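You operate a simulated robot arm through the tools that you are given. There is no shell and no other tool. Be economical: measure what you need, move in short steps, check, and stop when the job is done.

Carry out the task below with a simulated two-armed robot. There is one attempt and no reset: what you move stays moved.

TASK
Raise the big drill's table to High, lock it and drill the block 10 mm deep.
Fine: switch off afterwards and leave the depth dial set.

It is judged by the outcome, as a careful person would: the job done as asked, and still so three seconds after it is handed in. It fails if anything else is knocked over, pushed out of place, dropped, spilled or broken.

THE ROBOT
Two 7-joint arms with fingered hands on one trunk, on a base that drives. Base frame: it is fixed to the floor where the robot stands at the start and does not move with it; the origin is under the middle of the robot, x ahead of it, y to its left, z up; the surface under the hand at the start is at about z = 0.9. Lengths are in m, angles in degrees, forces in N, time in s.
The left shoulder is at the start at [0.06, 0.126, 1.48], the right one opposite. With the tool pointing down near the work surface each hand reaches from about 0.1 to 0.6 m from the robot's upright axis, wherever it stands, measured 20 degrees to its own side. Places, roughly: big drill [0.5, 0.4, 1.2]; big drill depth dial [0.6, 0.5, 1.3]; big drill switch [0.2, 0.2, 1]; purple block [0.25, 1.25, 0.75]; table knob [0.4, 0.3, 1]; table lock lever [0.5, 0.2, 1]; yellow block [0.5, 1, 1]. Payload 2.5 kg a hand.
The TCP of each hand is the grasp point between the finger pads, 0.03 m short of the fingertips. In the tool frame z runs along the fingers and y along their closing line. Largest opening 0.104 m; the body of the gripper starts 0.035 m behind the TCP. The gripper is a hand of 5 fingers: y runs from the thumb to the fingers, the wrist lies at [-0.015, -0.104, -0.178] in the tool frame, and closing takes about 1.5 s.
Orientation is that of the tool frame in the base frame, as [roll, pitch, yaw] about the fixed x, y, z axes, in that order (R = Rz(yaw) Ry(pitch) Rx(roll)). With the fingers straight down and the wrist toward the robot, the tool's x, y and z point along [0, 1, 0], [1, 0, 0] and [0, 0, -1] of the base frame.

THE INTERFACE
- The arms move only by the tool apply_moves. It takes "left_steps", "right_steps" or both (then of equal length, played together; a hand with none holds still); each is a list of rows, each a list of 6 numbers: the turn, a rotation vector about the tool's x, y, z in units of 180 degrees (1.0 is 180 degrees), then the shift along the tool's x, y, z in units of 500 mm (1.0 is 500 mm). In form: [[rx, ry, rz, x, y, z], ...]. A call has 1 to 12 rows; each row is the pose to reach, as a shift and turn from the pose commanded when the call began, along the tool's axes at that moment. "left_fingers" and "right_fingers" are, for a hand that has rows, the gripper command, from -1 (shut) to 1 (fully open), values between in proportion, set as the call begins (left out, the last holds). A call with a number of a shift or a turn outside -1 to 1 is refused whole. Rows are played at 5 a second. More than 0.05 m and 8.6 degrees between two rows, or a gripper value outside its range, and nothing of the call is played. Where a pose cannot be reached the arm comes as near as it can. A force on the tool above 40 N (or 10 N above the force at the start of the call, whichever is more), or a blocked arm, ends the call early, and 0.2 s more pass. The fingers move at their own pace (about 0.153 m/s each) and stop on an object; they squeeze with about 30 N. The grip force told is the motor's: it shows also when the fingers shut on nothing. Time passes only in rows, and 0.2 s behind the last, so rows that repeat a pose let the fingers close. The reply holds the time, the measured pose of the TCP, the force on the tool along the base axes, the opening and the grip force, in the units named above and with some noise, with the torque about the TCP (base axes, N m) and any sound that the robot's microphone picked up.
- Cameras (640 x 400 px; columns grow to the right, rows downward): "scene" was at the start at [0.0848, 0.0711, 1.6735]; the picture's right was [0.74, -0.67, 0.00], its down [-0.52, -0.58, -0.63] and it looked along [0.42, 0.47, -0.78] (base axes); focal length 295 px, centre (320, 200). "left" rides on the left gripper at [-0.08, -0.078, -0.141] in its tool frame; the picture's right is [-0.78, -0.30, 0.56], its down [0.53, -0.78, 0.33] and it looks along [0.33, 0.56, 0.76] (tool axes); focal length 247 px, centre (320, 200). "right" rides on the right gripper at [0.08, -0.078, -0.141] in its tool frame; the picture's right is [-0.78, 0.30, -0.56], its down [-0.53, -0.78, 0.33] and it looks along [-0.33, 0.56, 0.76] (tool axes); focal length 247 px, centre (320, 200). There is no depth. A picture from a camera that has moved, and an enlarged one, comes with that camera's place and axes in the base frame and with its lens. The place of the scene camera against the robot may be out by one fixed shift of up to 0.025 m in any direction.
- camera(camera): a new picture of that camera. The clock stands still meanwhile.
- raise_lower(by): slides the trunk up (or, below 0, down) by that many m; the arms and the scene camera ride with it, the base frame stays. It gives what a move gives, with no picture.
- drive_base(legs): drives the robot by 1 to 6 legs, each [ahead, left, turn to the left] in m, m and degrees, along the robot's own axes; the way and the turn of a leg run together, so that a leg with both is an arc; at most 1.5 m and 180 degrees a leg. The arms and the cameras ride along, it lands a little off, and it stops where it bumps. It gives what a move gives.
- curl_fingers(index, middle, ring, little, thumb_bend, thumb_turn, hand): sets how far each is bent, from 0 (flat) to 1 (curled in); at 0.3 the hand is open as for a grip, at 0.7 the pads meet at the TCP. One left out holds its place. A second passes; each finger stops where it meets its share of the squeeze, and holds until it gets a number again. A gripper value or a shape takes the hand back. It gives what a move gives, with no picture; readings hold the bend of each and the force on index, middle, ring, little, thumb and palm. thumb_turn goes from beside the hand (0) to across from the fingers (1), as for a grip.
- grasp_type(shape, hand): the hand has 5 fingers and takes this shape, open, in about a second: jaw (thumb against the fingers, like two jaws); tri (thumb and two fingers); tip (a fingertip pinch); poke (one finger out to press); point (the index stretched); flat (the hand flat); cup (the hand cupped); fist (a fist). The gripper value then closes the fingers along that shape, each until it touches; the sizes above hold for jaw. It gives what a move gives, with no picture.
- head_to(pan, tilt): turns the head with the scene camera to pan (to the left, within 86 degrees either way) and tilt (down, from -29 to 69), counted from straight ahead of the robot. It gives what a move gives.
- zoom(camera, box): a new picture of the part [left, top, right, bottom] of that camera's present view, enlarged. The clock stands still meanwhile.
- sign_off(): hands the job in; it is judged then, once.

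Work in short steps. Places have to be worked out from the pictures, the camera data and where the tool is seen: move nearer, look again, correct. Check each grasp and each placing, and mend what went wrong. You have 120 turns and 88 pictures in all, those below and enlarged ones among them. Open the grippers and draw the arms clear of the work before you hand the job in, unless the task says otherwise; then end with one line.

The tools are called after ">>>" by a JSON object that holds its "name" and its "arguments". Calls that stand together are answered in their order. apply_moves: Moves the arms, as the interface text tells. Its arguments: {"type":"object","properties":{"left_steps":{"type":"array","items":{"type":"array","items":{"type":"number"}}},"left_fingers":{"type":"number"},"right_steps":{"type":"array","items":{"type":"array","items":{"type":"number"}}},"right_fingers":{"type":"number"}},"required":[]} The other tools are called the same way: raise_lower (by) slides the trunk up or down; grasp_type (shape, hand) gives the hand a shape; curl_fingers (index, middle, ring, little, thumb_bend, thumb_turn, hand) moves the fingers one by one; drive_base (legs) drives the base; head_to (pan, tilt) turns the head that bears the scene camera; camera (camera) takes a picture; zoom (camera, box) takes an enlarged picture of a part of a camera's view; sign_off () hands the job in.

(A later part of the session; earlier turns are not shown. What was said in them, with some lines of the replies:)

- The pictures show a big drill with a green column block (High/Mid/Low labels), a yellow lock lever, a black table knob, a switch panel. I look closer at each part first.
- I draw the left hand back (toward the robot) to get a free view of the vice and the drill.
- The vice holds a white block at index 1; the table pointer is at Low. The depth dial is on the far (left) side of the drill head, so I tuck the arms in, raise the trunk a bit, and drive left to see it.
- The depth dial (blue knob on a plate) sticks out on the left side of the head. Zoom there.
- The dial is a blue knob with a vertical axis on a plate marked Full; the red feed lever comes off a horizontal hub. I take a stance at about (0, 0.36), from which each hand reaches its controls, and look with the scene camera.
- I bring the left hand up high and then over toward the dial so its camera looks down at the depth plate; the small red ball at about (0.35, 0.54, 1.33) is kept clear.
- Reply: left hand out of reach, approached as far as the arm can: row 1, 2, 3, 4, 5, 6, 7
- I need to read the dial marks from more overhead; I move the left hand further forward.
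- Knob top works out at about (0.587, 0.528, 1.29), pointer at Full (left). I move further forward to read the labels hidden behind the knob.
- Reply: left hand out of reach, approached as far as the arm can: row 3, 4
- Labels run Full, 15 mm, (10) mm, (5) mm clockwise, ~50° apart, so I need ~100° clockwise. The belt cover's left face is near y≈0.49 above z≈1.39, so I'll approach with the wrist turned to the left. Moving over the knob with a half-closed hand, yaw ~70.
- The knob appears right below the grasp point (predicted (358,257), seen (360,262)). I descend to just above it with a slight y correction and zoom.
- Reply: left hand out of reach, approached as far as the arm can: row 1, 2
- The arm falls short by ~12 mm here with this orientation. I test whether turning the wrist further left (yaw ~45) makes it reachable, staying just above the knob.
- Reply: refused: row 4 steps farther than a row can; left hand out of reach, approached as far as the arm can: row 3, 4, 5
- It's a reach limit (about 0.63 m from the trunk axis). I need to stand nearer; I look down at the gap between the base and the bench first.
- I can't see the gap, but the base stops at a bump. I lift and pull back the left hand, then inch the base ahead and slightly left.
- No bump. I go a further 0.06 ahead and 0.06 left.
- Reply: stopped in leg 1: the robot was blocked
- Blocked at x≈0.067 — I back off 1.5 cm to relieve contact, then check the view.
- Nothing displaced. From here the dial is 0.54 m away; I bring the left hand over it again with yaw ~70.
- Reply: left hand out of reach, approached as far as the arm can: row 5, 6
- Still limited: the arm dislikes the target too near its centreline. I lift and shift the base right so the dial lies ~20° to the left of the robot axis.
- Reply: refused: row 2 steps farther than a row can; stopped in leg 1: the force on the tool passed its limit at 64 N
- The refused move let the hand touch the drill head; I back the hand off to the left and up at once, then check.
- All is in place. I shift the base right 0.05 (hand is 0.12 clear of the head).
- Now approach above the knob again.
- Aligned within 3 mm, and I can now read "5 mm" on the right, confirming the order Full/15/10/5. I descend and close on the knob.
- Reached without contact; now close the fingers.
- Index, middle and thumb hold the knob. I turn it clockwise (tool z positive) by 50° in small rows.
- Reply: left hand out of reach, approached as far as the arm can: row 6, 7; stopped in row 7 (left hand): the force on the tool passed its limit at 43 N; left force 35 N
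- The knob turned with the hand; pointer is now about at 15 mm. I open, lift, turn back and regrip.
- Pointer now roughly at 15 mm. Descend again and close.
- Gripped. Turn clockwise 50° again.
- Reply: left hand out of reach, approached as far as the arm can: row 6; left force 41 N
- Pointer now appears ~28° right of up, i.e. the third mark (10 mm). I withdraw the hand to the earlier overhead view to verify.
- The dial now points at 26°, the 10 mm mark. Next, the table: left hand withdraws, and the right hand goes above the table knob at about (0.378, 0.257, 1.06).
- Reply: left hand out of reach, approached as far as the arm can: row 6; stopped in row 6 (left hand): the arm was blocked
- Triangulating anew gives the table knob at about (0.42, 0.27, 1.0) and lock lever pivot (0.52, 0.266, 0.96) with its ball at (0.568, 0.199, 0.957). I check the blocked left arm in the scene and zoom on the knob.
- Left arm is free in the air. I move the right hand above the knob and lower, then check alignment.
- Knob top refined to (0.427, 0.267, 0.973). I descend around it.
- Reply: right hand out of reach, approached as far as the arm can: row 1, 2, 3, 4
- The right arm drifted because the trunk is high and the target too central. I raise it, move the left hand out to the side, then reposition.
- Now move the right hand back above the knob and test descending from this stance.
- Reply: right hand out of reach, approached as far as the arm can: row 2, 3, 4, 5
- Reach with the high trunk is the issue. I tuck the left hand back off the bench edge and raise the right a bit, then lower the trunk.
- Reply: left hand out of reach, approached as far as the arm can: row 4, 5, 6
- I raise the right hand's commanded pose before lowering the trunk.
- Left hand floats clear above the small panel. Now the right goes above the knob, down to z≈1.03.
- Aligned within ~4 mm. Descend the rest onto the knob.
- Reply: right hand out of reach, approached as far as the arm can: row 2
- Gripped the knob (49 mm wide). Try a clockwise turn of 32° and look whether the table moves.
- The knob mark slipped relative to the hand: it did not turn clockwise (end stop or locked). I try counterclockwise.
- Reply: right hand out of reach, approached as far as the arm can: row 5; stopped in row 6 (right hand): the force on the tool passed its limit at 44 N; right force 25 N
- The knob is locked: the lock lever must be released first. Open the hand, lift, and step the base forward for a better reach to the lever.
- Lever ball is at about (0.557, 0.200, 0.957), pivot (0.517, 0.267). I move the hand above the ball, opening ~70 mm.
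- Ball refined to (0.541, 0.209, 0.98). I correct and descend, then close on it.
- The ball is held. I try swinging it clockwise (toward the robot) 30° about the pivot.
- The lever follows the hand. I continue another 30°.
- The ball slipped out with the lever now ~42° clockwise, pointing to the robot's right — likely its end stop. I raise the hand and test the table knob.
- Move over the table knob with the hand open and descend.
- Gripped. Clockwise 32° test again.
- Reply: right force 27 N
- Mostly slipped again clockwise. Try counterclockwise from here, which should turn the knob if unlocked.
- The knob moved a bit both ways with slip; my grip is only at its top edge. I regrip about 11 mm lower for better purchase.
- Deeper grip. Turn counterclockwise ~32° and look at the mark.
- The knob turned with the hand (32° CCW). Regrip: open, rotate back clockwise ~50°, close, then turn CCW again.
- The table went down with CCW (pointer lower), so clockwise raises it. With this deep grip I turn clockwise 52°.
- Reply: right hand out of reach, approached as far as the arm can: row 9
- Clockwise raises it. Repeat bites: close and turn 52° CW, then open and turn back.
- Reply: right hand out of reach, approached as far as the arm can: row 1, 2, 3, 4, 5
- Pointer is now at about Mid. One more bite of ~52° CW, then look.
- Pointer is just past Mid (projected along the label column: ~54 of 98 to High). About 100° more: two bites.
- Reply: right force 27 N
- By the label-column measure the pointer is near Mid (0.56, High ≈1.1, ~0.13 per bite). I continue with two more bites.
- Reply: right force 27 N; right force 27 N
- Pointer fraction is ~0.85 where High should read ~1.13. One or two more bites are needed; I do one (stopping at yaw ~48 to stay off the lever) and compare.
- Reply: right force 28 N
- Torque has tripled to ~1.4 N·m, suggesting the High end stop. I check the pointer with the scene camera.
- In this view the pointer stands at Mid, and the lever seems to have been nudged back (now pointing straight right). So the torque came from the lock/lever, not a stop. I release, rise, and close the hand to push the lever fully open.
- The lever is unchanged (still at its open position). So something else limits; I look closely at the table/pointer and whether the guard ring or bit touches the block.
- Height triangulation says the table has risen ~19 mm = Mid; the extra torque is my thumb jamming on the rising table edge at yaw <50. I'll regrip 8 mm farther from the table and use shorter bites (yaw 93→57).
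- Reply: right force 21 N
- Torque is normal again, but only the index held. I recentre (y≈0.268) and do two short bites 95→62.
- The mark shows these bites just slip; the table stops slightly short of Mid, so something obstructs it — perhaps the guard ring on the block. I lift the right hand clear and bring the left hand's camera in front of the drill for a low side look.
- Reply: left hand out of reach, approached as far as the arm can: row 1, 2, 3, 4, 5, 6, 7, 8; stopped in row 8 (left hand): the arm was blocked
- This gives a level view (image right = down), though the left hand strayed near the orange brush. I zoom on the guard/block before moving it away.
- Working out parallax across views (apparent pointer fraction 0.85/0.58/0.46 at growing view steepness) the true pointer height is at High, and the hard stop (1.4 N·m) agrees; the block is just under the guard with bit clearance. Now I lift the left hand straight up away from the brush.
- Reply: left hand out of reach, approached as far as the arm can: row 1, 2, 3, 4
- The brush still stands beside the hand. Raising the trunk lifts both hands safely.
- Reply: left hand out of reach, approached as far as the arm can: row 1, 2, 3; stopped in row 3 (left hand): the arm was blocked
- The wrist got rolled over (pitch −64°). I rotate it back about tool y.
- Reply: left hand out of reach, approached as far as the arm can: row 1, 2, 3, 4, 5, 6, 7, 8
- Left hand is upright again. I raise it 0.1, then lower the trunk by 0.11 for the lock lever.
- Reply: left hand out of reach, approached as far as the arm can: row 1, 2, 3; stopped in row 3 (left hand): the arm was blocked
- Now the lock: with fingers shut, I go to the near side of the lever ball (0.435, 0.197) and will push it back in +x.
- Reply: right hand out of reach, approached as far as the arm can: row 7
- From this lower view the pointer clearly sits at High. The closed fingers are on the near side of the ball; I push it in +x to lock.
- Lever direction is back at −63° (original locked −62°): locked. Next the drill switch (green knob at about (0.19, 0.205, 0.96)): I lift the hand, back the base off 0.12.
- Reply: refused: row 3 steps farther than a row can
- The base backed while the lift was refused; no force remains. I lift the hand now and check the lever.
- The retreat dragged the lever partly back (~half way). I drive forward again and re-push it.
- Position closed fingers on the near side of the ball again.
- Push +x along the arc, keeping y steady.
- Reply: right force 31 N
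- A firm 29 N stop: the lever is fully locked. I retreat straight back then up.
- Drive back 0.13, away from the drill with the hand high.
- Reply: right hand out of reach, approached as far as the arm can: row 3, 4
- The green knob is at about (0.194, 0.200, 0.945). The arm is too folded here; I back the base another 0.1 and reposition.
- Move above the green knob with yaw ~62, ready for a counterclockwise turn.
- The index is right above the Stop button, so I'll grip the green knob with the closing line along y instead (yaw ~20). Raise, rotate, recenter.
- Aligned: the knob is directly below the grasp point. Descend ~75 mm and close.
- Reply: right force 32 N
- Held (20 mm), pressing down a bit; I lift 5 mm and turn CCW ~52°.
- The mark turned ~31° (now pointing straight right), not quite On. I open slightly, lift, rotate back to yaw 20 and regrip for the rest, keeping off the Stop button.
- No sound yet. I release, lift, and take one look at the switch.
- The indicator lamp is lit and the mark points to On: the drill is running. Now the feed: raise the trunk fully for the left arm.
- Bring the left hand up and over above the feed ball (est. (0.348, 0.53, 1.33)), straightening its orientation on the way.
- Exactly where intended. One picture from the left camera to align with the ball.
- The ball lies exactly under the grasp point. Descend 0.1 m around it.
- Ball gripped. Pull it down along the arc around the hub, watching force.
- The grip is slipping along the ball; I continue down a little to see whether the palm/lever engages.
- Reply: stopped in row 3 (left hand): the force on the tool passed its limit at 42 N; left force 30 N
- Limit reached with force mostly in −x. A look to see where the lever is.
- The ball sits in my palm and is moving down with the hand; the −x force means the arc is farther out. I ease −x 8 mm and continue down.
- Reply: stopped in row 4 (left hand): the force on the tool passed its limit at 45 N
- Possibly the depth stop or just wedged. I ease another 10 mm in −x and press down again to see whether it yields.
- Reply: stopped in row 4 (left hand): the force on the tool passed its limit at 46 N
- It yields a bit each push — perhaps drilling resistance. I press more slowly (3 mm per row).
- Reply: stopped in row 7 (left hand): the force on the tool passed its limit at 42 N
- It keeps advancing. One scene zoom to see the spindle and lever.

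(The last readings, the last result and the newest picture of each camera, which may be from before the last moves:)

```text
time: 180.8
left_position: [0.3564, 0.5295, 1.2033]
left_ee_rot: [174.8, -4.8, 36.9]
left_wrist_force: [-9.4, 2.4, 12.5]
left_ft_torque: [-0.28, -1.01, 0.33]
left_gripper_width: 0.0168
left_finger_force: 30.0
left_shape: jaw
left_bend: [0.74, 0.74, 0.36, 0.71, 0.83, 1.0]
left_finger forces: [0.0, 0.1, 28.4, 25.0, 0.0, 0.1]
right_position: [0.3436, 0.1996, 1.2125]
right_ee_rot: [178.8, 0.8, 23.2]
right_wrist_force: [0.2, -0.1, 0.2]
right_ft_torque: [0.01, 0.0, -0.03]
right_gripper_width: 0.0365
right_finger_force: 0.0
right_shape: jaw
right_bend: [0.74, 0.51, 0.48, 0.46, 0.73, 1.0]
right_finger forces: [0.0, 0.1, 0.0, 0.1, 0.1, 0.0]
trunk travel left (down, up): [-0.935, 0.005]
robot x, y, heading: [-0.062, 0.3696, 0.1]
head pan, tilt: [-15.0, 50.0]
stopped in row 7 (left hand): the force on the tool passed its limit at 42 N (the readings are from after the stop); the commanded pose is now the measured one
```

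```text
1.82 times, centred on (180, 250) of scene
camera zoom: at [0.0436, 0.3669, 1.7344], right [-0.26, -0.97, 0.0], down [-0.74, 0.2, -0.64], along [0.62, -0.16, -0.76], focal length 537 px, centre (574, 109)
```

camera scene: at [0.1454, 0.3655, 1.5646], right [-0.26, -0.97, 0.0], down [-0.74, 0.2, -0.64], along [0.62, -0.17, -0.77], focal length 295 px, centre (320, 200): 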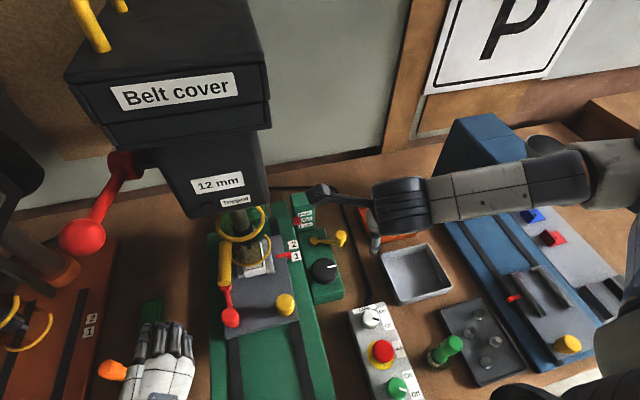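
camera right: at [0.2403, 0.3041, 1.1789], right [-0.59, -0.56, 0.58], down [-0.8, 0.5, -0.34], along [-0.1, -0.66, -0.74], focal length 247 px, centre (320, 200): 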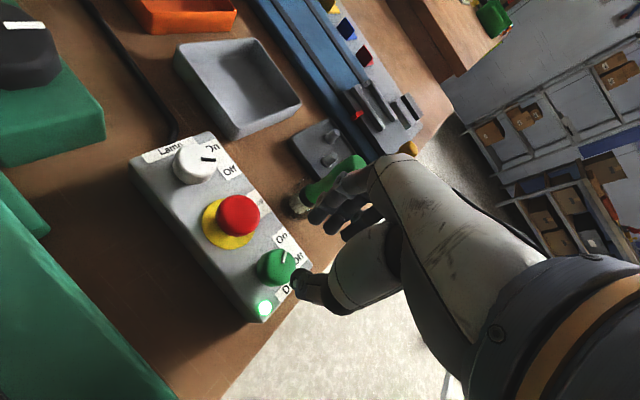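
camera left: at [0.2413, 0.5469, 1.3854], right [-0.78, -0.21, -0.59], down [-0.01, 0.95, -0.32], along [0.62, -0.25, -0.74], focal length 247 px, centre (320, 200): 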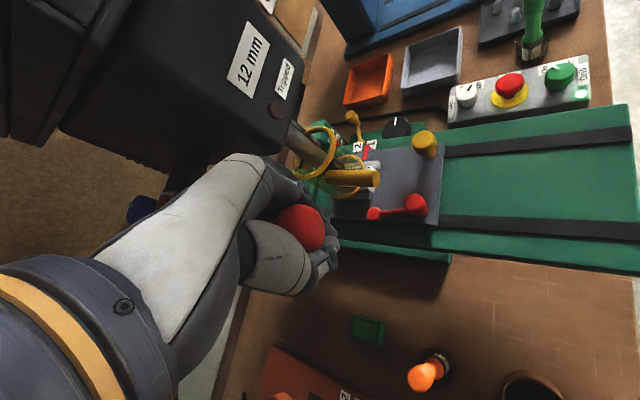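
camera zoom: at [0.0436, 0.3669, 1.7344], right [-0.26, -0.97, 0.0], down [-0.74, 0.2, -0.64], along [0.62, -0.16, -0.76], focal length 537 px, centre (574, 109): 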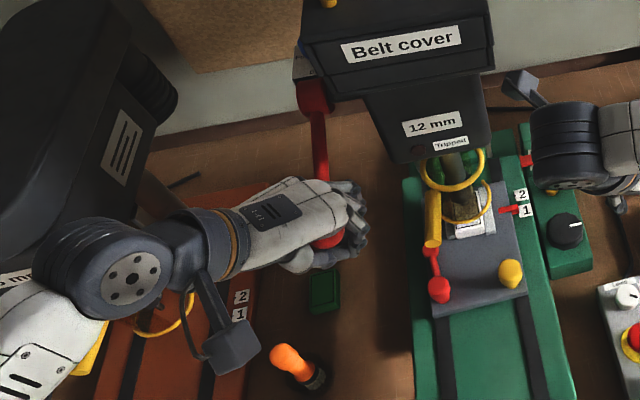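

The lever is now ~40° down and the chuck is just above the block: the bit is in the cut. I continue slow pressing along the arc.

>>> {"name": "apply_moves", "arguments": {"left_steps": [[0, 0, 0, 0, 0, 0.006], [0, 0, 0, 0.001, 0.001, 0.012], [0, 0, 0, 0.002, 0.002, 0.018], [0, 0, 0, 0.003, 0.002, 0.024], [0, 0, 0, 0.004, 0.003, 0.03], [0, 0, 0, 0.005, 0.004, 0.036], [0, 0, 0, 0.006, 0.004, 0.042], [0, 0, 0, 0.007, 0.005, 0.048]]}}

>>> {"name": "apply_moves", "arguments": {"left_steps": [[0, 0, 0, 0, 0, 0.006], [0, 0, 0, 0.001, 0.001, 0.012], [0, 0, 0, 0.002, 0.002, 0.018], [0, 0, 0, 0.003, 0.002, 0.024], [0, 0, 0, 0.004, 0.003, 0.03], [0, 0, 0, 0.005, 0.004, 0.036], [0, 0, 0, 0.006, 0.004, 0.042], [0, 0, 0, 0.007, 0.005, 0.048]]}}

```text
time: 181.9
left_position: [0.3598, 0.5309, 1.1959]
left_ee_rot: [174.3, -5.2, 37.0]
left_wrist_force: [-19.1, 5.4, 14.0]
left_ft_torque: [-0.43, -1.49, 0.31]
left_gripper_width: 0.0167
left_finger_force: 30.0
left_shape: jaw
left_bend: [0.74, 0.74, 0.37, 0.71, 0.83, 1.0]
left_finger forces: [0.0, 0.0, 31.8, 27.9, 0.0, 0.1]
right_position: [0.3419, 0.2001, 1.2136]
right_ee_rot: [178.7, 0.8, 23.3]
right_wrist_force: [-0.2, 0.3, 0.9]
right_ft_torque: [-0.02, -0.02, 0.01]
right_gripper_width: 0.0364
right_finger_force: 0.1
right_shape: jaw
right_bend: [0.74, 0.51, 0.48, 0.46, 0.73, 1.0]
right_finger forces: [0.0, 0.0, 0.1, 0.1, 0.0, 0.0]
trunk travel left (down, up): [-0.935, 0.005]
robot x, y, heading: [-0.0621, 0.3725, 0.1]
head pan, tilt: [-15.0, 50.0]
stopped in row 5 (left hand): the force on the tool passed its limit at 43 N (the readings are from after the stop); the commanded pose is now the measured one
```

```text
time: 182.5
left_position: [0.3603, 0.5298, 1.1958]
left_ee_rot: [173.8, -5.6, 37.0]
left_wrist_force: [-26.4, 7.9, 19.4]
left_ft_torque: [-0.54, -1.99, 0.38]
left_gripper_width: 0.0164
left_finger_force: 30.6
left_shape: jaw
left_bend: [0.74, 0.74, 0.37, 0.71, 0.83, 1.0]
left_finger forces: [0.0, 0.0, 34.7, 31.4, 0.1, 0.0]
right_position: [0.3401, 0.2013, 1.2141]
right_ee_rot: [178.7, 0.7, 23.4]
right_wrist_force: [1.0, 0.7, -0.1]
right_ft_torque: [-0.03, 0.02, 0.01]
right_gripper_width: 0.0363
right_finger_force: 0.1
right_shape: jaw
right_bend: [0.74, 0.51, 0.48, 0.46, 0.73, 1.0]
right_finger forces: [0.0, 0.1, 0.0, 0.0, 0.0, 0.1]
trunk travel left (down, up): [-0.935, 0.005]
robot x, y, heading: [-0.0614, 0.3736, 0.1]
head pan, tilt: [-15.0, 50.0]
stopped in row 2 (left hand): the force on the tool passed its limit at 42 N (the readings are from after the stop); the commanded pose is now the measured one
```

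Now it hardly yields. I relieve the radial load (−x 8 mm) and press once more to confirm it's the depth stop.

>>> {"name": "apply_moves", "arguments": {"left_steps": [[0, 0, 0, -0.008, -0.006, 0], [0, 0, 0, -0.016, -0.011, 0.0], [0, 0, 0, -0.016, -0.011, 0.008], [0, 0, 0, -0.016, -0.011, 0.016], [0, 0, 0, -0.015, -0.01, 0.024], [0, 0, 0, -0.014, -0.01, 0.032], [0, 0, 0, -0.013, -0.009, 0.04], [0, 0, 0, -0.012, -0.008, 0.048], [0, 0, 0, -0.012, -0.008, 0.056]]}}

>>> {"name": "apply_moves", "arguments": {"left_steps": [[0, 0, 0, 0, 0, 0.006], [0, 0, 0, 0, 0, 0.012], [0, 0, 0, 0, 0, 0.018], [0, 0, 0, 0, 0, 0.024], [0, 0, 0, 0, 0, 0.03]]}}

```text
time: 183.6
left_position: [0.3601, 0.5297, 1.1941]
left_ee_rot: [172.5, -6.6, 37.5]
left_wrist_force: [-15.4, 4.4, 16.9]
left_ft_torque: [-0.38, -1.39, 0.35]
left_gripper_width: 0.0166
left_finger_force: 29.9
left_shape: jaw
left_bend: [0.74, 0.74, 0.36, 0.71, 0.83, 1.0]
left_finger forces: [0.0, 0.1, 33.6, 28.7, 0.0, 0.0]
right_position: [0.3418, 0.2011, 1.2132]
right_ee_rot: [178.8, 0.7, 23.4]
right_wrist_force: [0.5, -0.3, 0.8]
right_ft_torque: [-0.02, -0.01, -0.01]
right_gripper_width: 0.0362
right_finger_force: 0.1
right_shape: jaw
right_bend: [0.74, 0.51, 0.48, 0.46, 0.73, 1.0]
right_finger forces: [0.0, 0.0, 0.1, 0.1, 0.1, 0.0]
trunk travel left (down, up): [-0.935, 0.005]
robot x, y, heading: [-0.061, 0.3735, 0.1]
head pan, tilt: [-15.0, 50.0]
stopped in row 5 (left hand): the force on the tool passed its limit at 44 N (the readings are from after the stop); the commanded pose is now the measured one
```

```text
time: 184.2
left_position: [0.3626, 0.5284, 1.1922]
left_ee_rot: [171.8, -6.8, 37.5]
left_wrist_force: [-23.8, 6.1, 18.8]
left_ft_torque: [-0.49, -1.88, 0.43]
left_gripper_width: 0.0168
left_finger_force: 30.5
left_shape: jaw
left_bend: [0.74, 0.74, 0.37, 0.71, 0.83, 1.0]
left_finger forces: [0.0, 0.1, 35.9, 31.7, 0.1, 0.0]
right_position: [0.3405, 0.2021, 1.2139]
right_ee_rot: [178.7, 0.7, 23.3]
right_wrist_force: [-0.3, -0.4, 0.3]
right_ft_torque: [-0.03, 0.04, 0.01]
right_gripper_width: 0.0369
right_finger_force: 0.1
right_shape: jaw
right_bend: [0.74, 0.51, 0.48, 0.46, 0.73, 1.0]
right_finger forces: [0.1, 0.0, 0.1, 0.0, 0.0, 0.0]
trunk travel left (down, up): [-0.935, 0.005]
robot x, y, heading: [-0.0589, 0.3734, 0.3]
head pan, tilt: [-15.0, 50.0]
stopped in row 3 (left hand): the force on the tool passed its limit at 42 N (the readings are from after the stop); the commanded pose is now the measured one
```

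Progress is now only ~2 mm of compliance. To be sure, I'll free the hand, make it a fist and press straight down on the ball for a clean reading. First open and rise.

>>> {"name": "apply_moves", "arguments": {"left_steps": [[0, 0, 0, 0, 0, -0.01], [0, 0, 0, 0, 0, -0.02], [0, 0, 0, 0, 0, -0.02], [0, 0, 0, 0, 0, -0.08], [0.01, 0.01, 0, 0, 0, -0.16], [0.02, 0.02, 0, 0, 0, -0.24], [0.04, 0.035, 0, 0, 0, -0.32], [0.04, 0.035, 0, 0, 0, -0.4]], "left_fingers": 0.6}}

```text
time: 186.0
left_position: [0.3318, 0.5354, 1.3858]
left_ee_rot: [179.3, -13.1, 38.0]
left_wrist_force: [0.7, 0.1, 0.3]
left_ft_torque: [0.01, -0.02, 0.02]
left_gripper_width: 0.0829
left_finger_force: 0.2
left_shape: jaw
left_bend: [0.27, 0.34, 0.32, 0.33, 0.5, 0.99]
left_finger forces: [0.0, 0.0, 0.0, 0.0, 0.0, 0.0]
right_position: [0.3459, 0.1999, 1.212]
right_ee_rot: [178.8, 1.0, 23.2]
right_wrist_force: [0.2, 0.4, -0.3]
right_ft_torque: [-0.03, 0.0, -0.02]
right_gripper_width: 0.0366
right_finger_force: 0.1
right_shape: jaw
right_bend: [0.74, 0.51, 0.48, 0.46, 0.73, 1.0]
right_finger forces: [0.0, 0.0, 0.0, 0.0, 0.1, 0.1]
trunk travel left (down, up): [-0.935, 0.005]
robot x, y, heading: [-0.0611, 0.373, 0.2]
head pan, tilt: [-15.0, 50.0]
```

Make a fist and centre it above the ball, levelled.

>>> {"name": "grasp_type", "arguments": {"hand": "left", "shape": "fist"}}

>>> {"name": "apply_moves", "arguments": {"left_steps": [[0, -0.036, 0, 0.013, 0.017, 0], [0, -0.073, 0, 0.027, 0.034, 0]]}}

```text
time: 186.9
left_position: [0.3329, 0.5353, 1.3851]
left_ee_rot: [179.2, -13.1, 38.2]
left_wrist_force: [0.2, 0.6, 0.2]
left_ft_torque: [0.0, 0.02, -0.02]
left_gripper_width: 0.0
left_finger_force: 0.1
left_shape: fist
left_bend: [1.0, 1.0, 1.0, 1.0, 0.85, 0.85]
left_finger forces: [0.1, 0.0, 0.0, 0.0, 0.1, 0.0]
right_position: [0.346, 0.1998, 1.2129]
right_ee_rot: [178.9, 1.0, 23.3]
right_wrist_force: [0.4, 0.3, -0.4]
right_ft_torque: [0.0, -0.01, 0.01]
right_gripper_width: 0.0367
right_finger_force: 0.0
right_shape: jaw
right_bend: [0.74, 0.51, 0.48, 0.46, 0.73, 1.0]
right_finger forces: [0.1, 0.0, 0.1, 0.0, 0.1, 0.0]
trunk travel left (down, up): [-0.935, 0.005]
robot x, y, heading: [-0.0638, 0.3717, 0.1]
head pan, tilt: [-15.0, 50.0]
```

```text
time: 187.5
left_position: [0.3539, 0.5311, 1.3892]
left_ee_rot: [179.3, 0.1, 37.8]
left_wrist_force: [-0.6, -0.5, -0.7]
left_ft_torque: [0.01, -0.03, 0.03]
left_gripper_width: 0.0
left_finger_force: 0.2
left_shape: fist
left_bend: [1.0, 1.0, 1.0, 1.0, 0.85, 0.85]
left_finger forces: [0.0, 0.0, 0.1, 0.0, 0.0, 0.0]
right_position: [0.346, 0.1994, 1.2123]
right_ee_rot: [179.0, 0.9, 23.3]
right_wrist_force: [-1.1, -0.5, 0.6]
right_ft_torque: [0.01, 0.03, 0.04]
right_gripper_width: 0.0364
right_finger_force: 0.1
right_shape: jaw
right_bend: [0.74, 0.51, 0.48, 0.46, 0.73, 1.0]
right_finger forces: [0.0, 0.0, 0.0, 0.0, 0.0, 0.0]
trunk travel left (down, up): [-0.935, 0.005]
robot x, y, heading: [-0.0614, 0.3739, 0.3]
head pan, tilt: [-15.0, 50.0]
```

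Descend with the fist until contact.

>>> {"name": "apply_moves", "arguments": {"left_steps": [[0, 0, 0, 0, 0, 0.03], [0, 0, 0, 0, 0, 0.06], [0, 0, 0, 0, 0, 0.09], [0, 0, 0, 0, 0, 0.12], [0, 0, 0, 0, 0, 0.15], [0, 0, 0, 0, 0, 0.18], [0, 0, 0, 0, 0, 0.21], [0, 0, 0, 0, 0, 0.24]]}}

```text
time: 189.3
left_position: [0.3508, 0.5283, 1.2708]
left_ee_rot: [179.3, 0.0, 37.8]
left_wrist_force: [-7.4, -1.4, 2.8]
left_ft_torque: [0.0, -0.01, -0.03]
left_gripper_width: 0.0961
left_finger_force: 0.2
left_shape: fist
left_bend: [1.0, 1.0, 1.0, 1.0, 0.84, 0.83]
left_finger forces: [0.0, 3.7, 0.0, 0.0, 6.9, 0.0]
right_position: [0.3452, 0.1979, 1.2131]
right_ee_rot: [178.8, 0.8, 23.3]
right_wrist_force: [-0.3, 0.4, -1.0]
right_ft_torque: [-0.02, 0.0, -0.03]
right_gripper_width: 0.0362
right_finger_force: 0.0
right_shape: jaw
right_bend: [0.74, 0.51, 0.48, 0.46, 0.73, 1.0]
right_finger forces: [0.0, 0.1, 0.0, 0.0, 0.0, 0.0]
trunk travel left (down, up): [-0.935, 0.005]
robot x, y, heading: [-0.0611, 0.37, -0.0]
head pan, tilt: [-15.0, 50.0]
```

Light contact with free travel. Continue pressing down.

>>> {"name": "apply_moves", "arguments": {"left_steps": [[0, 0, 0, 0, 0, 0.024], [0, 0, 0, 0, 0, 0.048], [0, 0, 0, 0, 0, 0.072], [0, 0, 0, 0, 0, 0.09], [0, 0, 0, 0, 0, 0.108], [0, 0, 0, 0.003, 0.002, 0.126], [0, 0, 0, 0.006, 0.004, 0.144], [0, 0, 0, 0.009, 0.006, 0.16]]}}

```text
time: 190.4
left_position: [0.3592, 0.5263, 1.2326]
left_ee_rot: [177.3, -0.9, 38.0]
left_wrist_force: [-11.0, 1.0, 16.9]
left_ft_torque: [0.07, -0.56, 0.06]
left_gripper_width: 0.0001
left_finger_force: 0.1
left_shape: fist
left_bend: [1.0, 1.0, 1.0, 1.0, 0.85, 0.85]
left_finger forces: [0.1, 2.1, 15.2, 0.1, 3.0, 0.0]
right_position: [0.3431, 0.2004, 1.2132]
right_ee_rot: [178.8, 0.8, 23.4]
right_wrist_force: [0.0, 0.2, 0.4]
right_ft_torque: [0.01, 0.0, -0.02]
right_gripper_width: 0.0368
right_finger_force: 0.0
right_shape: jaw
right_bend: [0.74, 0.51, 0.48, 0.46, 0.73, 1.0]
right_finger forces: [0.1, 0.1, 0.1, 0.0, 0.1, 0.0]
trunk travel left (down, up): [-0.935, 0.005]
robot x, y, heading: [-0.0639, 0.3722, 0.3]
head pan, tilt: [-15.0, 50.0]
stopped in row 5 (left hand): the force on the tool passed its limit at 46 N (the readings are from after the stop); the commanded pose is now the measured one
```

Firm at z≈1.233. Press again slowly to see if it yields.

>>> {"name": "apply_moves", "arguments": {"left_steps": [[0, 0, 0, -0.004, -0.003, 0.006], [0, 0, 0, -0.006, -0.004, 0.012], [0, 0, 0, -0.006, -0.004, 0.018], [0, 0, 0, -0.006, -0.004, 0.024], [0, 0, 0, -0.006, -0.004, 0.03], [0, 0, 0, -0.006, -0.004, 0.036], [0, 0, 0, -0.006, -0.004, 0.042]]}}

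>>> {"name": "apply_moves", "arguments": {"left_steps": [[0, 0, 0, 0, 0, 0.006], [0, 0, 0, 0, 0, 0.012], [0, 0, 0, 0, 0, 0.018], [0, 0, 0, 0, 0, 0.024], [0, 0, 0, 0, 0, 0.03], [0, 0, 0, 0, 0, 0.036]]}}

```text
time: 191.1
left_position: [0.3598, 0.5263, 1.2314]
left_ee_rot: [176.4, -1.8, 38.0]
left_wrist_force: [-11.4, 1.4, 16.7]
left_ft_torque: [0.02, -0.4, 0.04]
left_gripper_width: 0.0002
left_finger_force: 0.0
left_shape: fist
left_bend: [1.0, 1.0, 1.0, 1.0, 0.85, 0.84]
left_finger forces: [0.0, 2.6, 12.1, 0.0, 4.9, 0.0]
right_position: [0.3436, 0.2009, 1.2137]
right_ee_rot: [178.8, 0.9, 23.3]
right_wrist_force: [0.1, 0.6, -0.7]
right_ft_torque: [-0.01, -0.03, -0.02]
right_gripper_width: 0.0365
right_finger_force: 0.2
right_shape: jaw
right_bend: [0.74, 0.51, 0.48, 0.46, 0.73, 1.0]
right_finger forces: [0.0, 0.0, 0.0, 0.0, 0.0, 0.1]
trunk travel left (down, up): [-0.935, 0.005]
robot x, y, heading: [-0.0611, 0.3692, -0.0]
head pan, tilt: [-15.0, 50.0]
stopped in row 3 (left hand): the force on the tool passed its limit at 41 N (the readings are from after the stop); the commanded pose is now the measured one
```

```text
time: 191.8
left_position: [0.3632, 0.5249, 1.2303]
left_ee_rot: [175.5, -2.1, 38.2]
left_wrist_force: [-16.0, 2.6, 19.3]
left_ft_torque: [0.01, -0.5, 0.06]
left_gripper_width: 0.0002
left_finger_force: 0.0
left_shape: fist
left_bend: [1.0, 1.0, 1.0, 1.0, 0.85, 0.83]
left_finger forces: [0.1, 0.6, 16.4, 0.1, 7.6, 0.0]
right_position: [0.3421, 0.2012, 1.2132]
right_ee_rot: [178.6, 0.6, 23.4]
right_wrist_force: [0.5, 0.4, 0.0]
right_ft_torque: [-0.01, 0.03, 0.02]
right_gripper_width: 0.0363
right_finger_force: 0.1
right_shape: jaw
right_bend: [0.74, 0.51, 0.48, 0.46, 0.73, 1.0]
right_finger forces: [0.0, 0.1, 0.1, 0.0, 0.0, 0.0]
trunk travel left (down, up): [-0.935, 0.005]
robot x, y, heading: [-0.061, 0.3723, 0.3]
head pan, tilt: [-15.0, 50.0]
stopped in row 3 (left hand): the force on the tool passed its limit at 44 N (the readings are from after the stop); the commanded pose is now the measured one
```

It is rigid — the depth stop. I raise the fist (the lever had followed back up before) and move the hand up/back.

>>> {"name": "apply_moves", "arguments": {"left_steps": [[0, 0, 0, 0, 0, -0.02], [0, 0, 0, 0, 0, -0.06], [0, 0, 0, 0, 0, -0.1], [0, 0, 0, 0, 0, -0.14], [0, 0, 0, 0, 0, -0.18], [0, 0, 0, 0, 0, -0.24], [0, 0, 0, 0, 0, -0.3], [0, 0, 0, 0, 0, -0.36]]}}

>>> {"name": "camera", "arguments": {"camera": "left"}}

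```text
time: 193.6
left_position: [0.3524, 0.5327, 1.41]
left_ee_rot: [175.8, -2.1, 38.3]
left_wrist_force: [-0.3, -0.4, 0.6]
left_ft_torque: [0.0, -0.01, 0.02]
left_gripper_width: 0.0
left_finger_force: 0.1
left_shape: fist
left_bend: [1.0, 1.0, 1.0, 1.0, 0.86, 0.85]
left_finger forces: [0.1, 0.0, 0.0, 0.0, 0.0, 0.0]
right_position: [0.3457, 0.2, 1.2118]
right_ee_rot: [178.9, 0.9, 23.3]
right_wrist_force: [-0.3, 0.1, -0.1]
right_ft_torque: [-0.01, 0.02, 0.0]
right_gripper_width: 0.0362
right_finger_force: 0.1
right_shape: jaw
right_bend: [0.74, 0.51, 0.48, 0.46, 0.73, 1.0]
right_finger forces: [0.0, 0.1, 0.0, 0.0, 0.0, 0.0]
trunk travel left (down, up): [-0.935, 0.005]
robot x, y, heading: [-0.0596, 0.3718, 0.5]
head pan, tilt: [-15.0, 50.0]
```

```text
1 pictures are left
camera left: at [0.2333, 0.5474, 1.5415], right [-0.75, -0.27, -0.6], down [-0.04, 0.93, -0.37], along [0.66, -0.25, -0.71], focal length 247 px, centre (320, 200)
```

left: 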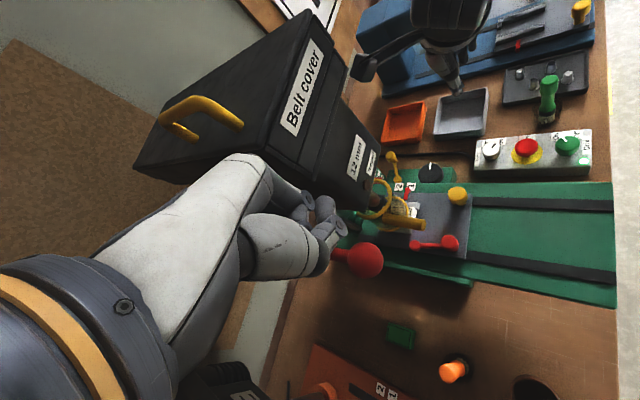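

The lever has sprung back up. I use the last picture on the panel lamp and the Tripped lamp to be sure the cut was real.

>>> {"name": "zoom", "arguments": {"camera": "left", "box": [340, 110, 620, 280]}}

```text
2.29 times, centred on (480, 195) of left
camera zoom: at [0.2333, 0.5474, 1.5415], right [-0.75, -0.27, -0.6], down [-0.04, 0.93, -0.37], along [0.66, -0.25, -0.71], focal length 564 px, centre (-46, 211)
```

zoom: 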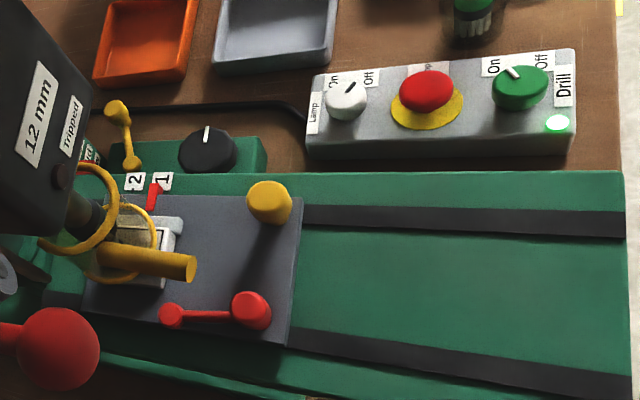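

The drill lamp is lit, Tripped is dark, lever is up: the cut is done. Now switch off: back to the switch stance.

>>> {"name": "drive_base", "arguments": {"legs": [[-0.15, 0, 0]]}}

>>> {"name": "raise_lower", "arguments": {"by": -0.17}}

```text
time: 195.0
left_position: [0.2013, 0.5315, 1.4085]
left_ee_rot: [176.1, -2.0, 38.3]
left_wrist_force: [0.2, -0.1, -0.8]
left_ft_torque: [-0.01, 0.03, 0.0]
left_gripper_width: 0.0
left_finger_force: 0.1
left_shape: fist
left_bend: [1.0, 1.0, 1.0, 1.0, 0.86, 0.85]
left_finger forces: [0.0, 0.1, 0.0, 0.0, 0.0, 0.0]
right_position: [0.1935, 0.1988, 1.212]
right_ee_rot: [178.9, 1.0, 23.4]
right_wrist_force: [0.1, -0.1, -0.4]
right_ft_torque: [-0.02, -0.01, -0.02]
right_gripper_width: 0.0363
right_finger_force: 0.1
right_shape: jaw
right_bend: [0.74, 0.51, 0.48, 0.46, 0.73, 1.0]
right_finger forces: [0.0, 0.0, 0.1, 0.0, 0.0, 0.0]
trunk travel left (down, up): [-0.935, 0.005]
robot x, y, heading: [-0.2105, 0.3749, 0.2]
head pan, tilt: [-15.0, 50.0]
```

```text
time: 196.9
left_position: [0.1994, 0.5324, 1.2384]
left_ee_rot: [175.9, -2.0, 38.4]
left_wrist_force: [-0.5, 0.1, -0.2]
left_ft_torque: [0.0, -0.03, -0.03]
left_gripper_width: 0.0
left_finger_force: 0.1
left_shape: fist
left_bend: [1.0, 1.0, 1.0, 1.0, 0.86, 0.85]
left_finger forces: [0.0, 0.0, 0.0, 0.1, 0.0, 0.0]
right_position: [0.1937, 0.1996, 1.0424]
right_ee_rot: [178.9, 0.9, 23.4]
right_wrist_force: [0.2, 0.6, 0.0]
right_ft_torque: [-0.05, 0.03, 0.02]
right_gripper_width: 0.0364
right_finger_force: 0.0
right_shape: jaw
right_bend: [0.74, 0.51, 0.48, 0.46, 0.73, 1.0]
right_finger forces: [0.1, 0.0, 0.0, 0.0, 0.1, 0.0]
trunk travel left (down, up): [-0.765, 0.175]
robot x, y, heading: [-0.2157, 0.3693, 0.2]
head pan, tilt: [-15.0, 50.0]
```

Rotate to yaw 45, open to ~57 mm, and descend onto the switch knob.

>>> {"name": "apply_moves", "arguments": {"right_steps": [[0, 0, -0.04, 0.004, 0.006, 0], [0, 0, -0.08, 0.004, 0.006, 0], [0, 0, -0.12, 0.004, 0.006, 0.03], [0, 0, -0.12, 0.004, 0.006, 0.08], [0, 0, -0.12, 0.004, 0.006, 0.133]], "right_fingers": 0.1}}

>>> {"name": "apply_moves", "arguments": {"right_steps": [[0, 0, 0, 0, 0, 0], [0, 0, 0, 0, 0, 0], [0, 0, 0, 0, 0, 0], [0, 0, 0, 0, 0, 0], [0, 0, 0, 0, 0, 0], [0, 0, 0, 0, 0, 0]], "right_fingers": -1}}

```text
time: 198.1
left_position: [0.2008, 0.5313, 1.2384]
left_ee_rot: [175.8, -1.9, 38.3]
left_wrist_force: [-0.2, 0.1, -0.9]
left_ft_torque: [0.04, 0.05, 0.0]
left_gripper_width: 0.0002
left_finger_force: 0.1
left_shape: fist
left_bend: [1.0, 1.0, 1.0, 1.0, 0.86, 0.85]
left_finger forces: [0.1, 0.0, 0.0, 0.1, 0.0, 0.0]
right_position: [0.1958, 0.196, 0.9746]
right_ee_rot: [179.3, 1.3, 44.9]
right_wrist_force: [-0.9, -0.2, 0.2]
right_ft_torque: [-0.02, -0.01, 0.0]
right_gripper_width: 0.0569
right_finger_force: 0.1
right_shape: jaw
right_bend: [0.74, 0.43, 0.39, 0.42, 0.67, 1.0]
right_finger forces: [0.0, 0.1, 0.1, 0.0, 0.0, 0.0]
trunk travel left (down, up): [-0.765, 0.175]
robot x, y, heading: [-0.2172, 0.3728, 0.4]
head pan, tilt: [-15.0, 50.0]
```

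```text
time: 199.5
left_position: [0.2013, 0.5313, 1.2378]
left_ee_rot: [175.9, -1.9, 38.4]
left_wrist_force: [-0.2, 0.7, 0.1]
left_ft_torque: [-0.04, 0.0, -0.02]
left_gripper_width: 0.0
left_finger_force: 0.1
left_shape: fist
left_bend: [1.0, 1.0, 1.0, 1.0, 0.86, 0.85]
left_finger forces: [0.0, 0.0, 0.0, 0.1, 0.1, 0.0]
right_position: [0.1947, 0.1969, 0.9739]
right_ee_rot: [179.6, 1.4, 45.0]
right_wrist_force: [-6.5, 4.0, -12.7]
right_ft_torque: [-0.06, 0.04, 0.04]
right_gripper_width: 0.0225
right_finger_force: 29.8
right_shape: jaw
right_bend: [0.72, 0.7, 0.7, 0.7, 0.72, 1.0]
right_finger forces: [14.9, 7.4, 0.0, 0.1, 29.7, 0.0]
trunk travel left (down, up): [-0.765, 0.175]
robot x, y, heading: [-0.2138, 0.3718, 0.4]
head pan, tilt: [-15.0, 50.0]
```

Gripped (22 mm, index + middle + thumb). Turn clockwise ~50° toward Off.

>>> {"name": "apply_moves", "arguments": {"right_steps": [[0, 0, 0.046, 0, 0, 0], [0, 0, 0.092, 0, 0, 0], [0, 0, 0.138, 0, 0, 0], [0, 0, 0.184, 0, 0, 0], [0, 0, 0.23, 0, 0, 0], [0, 0, 0.276, 0, 0, 0], [0, 0, 0.3, 0, 0, 0]]}}

```text
time: 201.1
left_position: [0.2004, 0.532, 1.2381]
left_ee_rot: [176.0, -2.0, 38.3]
left_wrist_force: [0.2, -0.9, 0.1]
left_ft_torque: [0.0, -0.03, 0.02]
left_gripper_width: 0.0001
left_finger_force: 0.0
left_shape: fist
left_bend: [1.0, 1.0, 1.0, 1.0, 0.86, 0.85]
left_finger forces: [0.1, 0.0, 0.1, 0.1, 0.0, 0.0]
right_position: [0.1932, 0.1961, 0.974]
right_ee_rot: [178.5, 0.7, -9.2]
right_wrist_force: [-15.6, 6.3, -16.8]
right_ft_torque: [0.0, 0.25, 0.11]
right_gripper_width: 0.0198
right_finger_force: 30.4
right_shape: jaw
right_bend: [0.72, 0.7, 0.7, 0.7, 0.71, 1.0]
right_finger forces: [14.1, 10.4, 0.1, 0.0, 29.5, 0.0]
trunk travel left (down, up): [-0.765, 0.175]
robot x, y, heading: [-0.2106, 0.371, 0.3]
head pan, tilt: [-15.0, 50.0]
```

Turned 54°. I repeat once more to be sure it is against the Off stop.

>>> {"name": "apply_moves", "arguments": {"right_steps": [[0, 0, 0, 0, 0, 0], [0, 0, 0, 0, 0, 0], [0, 0, 0, 0, 0, -0.06], [0, 0, 0, 0, 0, -0.1], [0, 0, -0.046, 0, 0, -0.1], [0, 0, -0.092, 0, 0, -0.1], [0, 0, -0.138, 0.002, 0.002, -0.1], [0, 0, -0.184, 0.004, 0.002, -0.1], [0, 0, -0.23, 0.004, 0.002, -0.1], [0, 0, -0.276, 0.005, 0.002, -0.1], [0, 0, -0.276, 0.005, 0.002, -0.05], [0, 0, -0.276, 0.005, 0.002, 0]], "right_fingers": 0.1}}

>>> {"name": "apply_moves", "arguments": {"right_steps": [[0, 0, 0, 0, 0, 0], [0, 0, 0, 0, 0, 0], [0, 0, 0, 0, 0, 0], [0, 0, 0, 0, 0, 0], [0, 0, 0, 0, 0, 0], [0, 0, 0.046, 0, 0, 0], [0, 0, 0.092, 0, 0, 0], [0, 0, 0.138, 0, 0, 0], [0, 0, 0.184, 0, 0, 0], [0, 0, 0.23, 0, 0, 0]], "right_fingers": -1}}

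```text
time: 203.7
left_position: [0.2012, 0.5318, 1.2382]
left_ee_rot: [175.9, -2.0, 38.3]
left_wrist_force: [0.8, 0.1, -0.5]
left_ft_torque: [0.0, -0.02, 0.02]
left_gripper_width: 0.0001
left_finger_force: 0.2
left_shape: fist
left_bend: [1.0, 1.0, 1.0, 1.0, 0.86, 0.85]
left_finger forces: [0.0, 0.0, 0.0, 0.1, 0.0, 0.0]
right_position: [0.2005, 0.1939, 0.9736]
right_ee_rot: [179.2, 1.2, 40.7]
right_wrist_force: [-0.1, 0.2, 1.5]
right_ft_torque: [0.02, 0.03, 0.02]
right_gripper_width: 0.0574
right_finger_force: 0.1
right_shape: jaw
right_bend: [0.74, 0.43, 0.39, 0.42, 0.67, 1.0]
right_finger forces: [0.1, 0.0, 0.1, 0.0, 0.3, 0.0]
trunk travel left (down, up): [-0.765, 0.175]
robot x, y, heading: [-0.2148, 0.3721, 0.1]
head pan, tilt: [-15.0, 50.0]
```

```text
time: 205.9
left_position: [0.2015, 0.5308, 1.238]
left_ee_rot: [176.1, -1.9, 38.4]
left_wrist_force: [-1.2, 0.3, -0.2]
left_ft_torque: [-0.03, -0.01, -0.03]
left_gripper_width: 0.0
left_finger_force: 0.0
left_shape: fist
left_bend: [1.0, 1.0, 1.0, 1.0, 0.86, 0.85]
left_finger forces: [0.0, 0.0, 0.0, 0.1, 0.0, 0.1]
right_position: [0.1985, 0.1927, 0.974]
right_ee_rot: [178.6, 0.7, -0.8]
right_wrist_force: [-3.5, -0.4, -27.6]
right_ft_torque: [-0.32, -0.23, 0.42]
right_gripper_width: 0.0143
right_finger_force: 30.8
right_shape: jaw
right_bend: [0.7, 0.7, 0.7, 0.7, 0.7, 1.0]
right_finger forces: [21.3, 11.0, 0.0, 0.0, 29.7, 0.1]
trunk travel left (down, up): [-0.765, 0.175]
robot x, y, heading: [-0.2101, 0.3675, 0.4]
head pan, tilt: [-15.0, 50.0]
```

Torque rose to 0.42 with slip: it is against the Off stop. Release, lift and draw clear.

>>> {"name": "apply_moves", "arguments": {"right_steps": [[0, 0, 0, 0, 0, 0], [0, 0, 0, 0, 0, 0], [0, 0, 0, 0, 0, 0], [0, 0, 0, 0, 0, -0.06], [0, 0, 0, 0, 0, -0.14], [0, 0, 0, 0, 0, -0.22], [0, 0, 0, 0, 0, -0.3]], "right_fingers": 0.1}}

>>> {"name": "grasp_type", "arguments": {"hand": "left", "shape": "jaw"}}

>>> {"name": "drive_base", "arguments": {"legs": [[-0.25, 0, 0]]}}

```text
time: 207.5
left_position: [0.2003, 0.532, 1.2388]
left_ee_rot: [176.0, -1.9, 38.4]
left_wrist_force: [0.3, -0.2, 0.6]
left_ft_torque: [-0.01, 0.0, 0.0]
left_gripper_width: 0.0001
left_finger_force: 0.0
left_shape: fist
left_bend: [1.0, 1.0, 1.0, 1.0, 0.86, 0.85]
left_finger forces: [0.0, 0.0, 0.0, 0.0, 0.0, 0.1]
right_position: [0.2006, 0.1994, 1.1275]
right_ee_rot: [178.6, 0.5, -0.8]
right_wrist_force: [-0.3, 0.0, 0.2]
right_ft_torque: [-0.02, -0.01, 0.03]
right_gripper_width: 0.0569
right_finger_force: 0.0
right_shape: jaw
right_bend: [0.74, 0.43, 0.39, 0.42, 0.67, 1.0]
right_finger forces: [0.0, 0.1, 0.0, 0.1, 0.0, 0.0]
trunk travel left (down, up): [-0.765, 0.175]
robot x, y, heading: [-0.2115, 0.3714, 0.1]
head pan, tilt: [-15.0, 50.0]
```

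```text
time: 208.4
left_position: [0.2008, 0.5311, 1.2383]
left_ee_rot: [175.9, -2.0, 38.3]
left_wrist_force: [-0.2, 0.2, 0.4]
left_ft_torque: [0.02, 0.01, 0.03]
left_gripper_width: 0.1036
left_finger_force: 0.1
left_shape: jaw
left_bend: [0.3, 0.3, 0.3, 0.3, 0.3, 0.97]
left_finger forces: [0.0, 0.0, 0.0, 0.1, 0.0, 0.0]
right_position: [0.2004, 0.2004, 1.1255]
right_ee_rot: [178.5, 0.4, -0.8]
right_wrist_force: [-0.4, 1.0, -0.2]
right_ft_torque: [0.0, -0.02, 0.0]
right_gripper_width: 0.0567
right_finger_force: 0.0
right_shape: jaw
right_bend: [0.74, 0.43, 0.39, 0.42, 0.67, 1.0]
right_finger forces: [0.0, 0.0, 0.1, 0.0, 0.0, 0.0]
trunk travel left (down, up): [-0.765, 0.175]
robot x, y, heading: [-0.2133, 0.3688, 0.4]
head pan, tilt: [-15.0, 50.0]
```

```text
time: 210.2
left_position: [-0.0438, 0.5311, 1.2401]
left_ee_rot: [175.9, -2.0, 38.6]
left_wrist_force: [0.0, -0.1, -0.1]
left_ft_torque: [-0.01, -0.02, 0.0]
left_gripper_width: 0.1036
left_finger_force: 0.0
left_shape: jaw
left_bend: [0.3, 0.3, 0.3, 0.3, 0.3, 0.97]
left_finger forces: [0.0, 0.0, 0.0, 0.0, 0.1, 0.0]
right_position: [-0.0428, 0.1977, 1.1258]
right_ee_rot: [178.6, 0.4, -0.6]
right_wrist_force: [0.3, -1.1, -0.1]
right_ft_torque: [0.04, -0.02, 0.0]
right_gripper_width: 0.0568
right_finger_force: 0.0
right_shape: jaw
right_bend: [0.74, 0.43, 0.39, 0.42, 0.67, 1.0]
right_finger forces: [0.1, 0.0, 0.1, 0.1, 0.0, 0.0]
trunk travel left (down, up): [-0.765, 0.175]
robot x, y, heading: [-0.4593, 0.3702, 0.6]
head pan, tilt: [-15.0, 50.0]
```

Both hands are open and well clear of the bench, so I hand the job in.

>>> {"name": "sign_off", "arguments": {}}

```text
The job is handed in.
```

I raised the big drill's table to High and locked it. Then I set the depth dial to 10 mm, drilled the block down to the stop, and switched the drill off with the dial left at 10 mm. I had no pictures left at the end, so I judged the switch-off and the hole depth by feel (Off end stop, rigid depth stop). I did not measure the hole.
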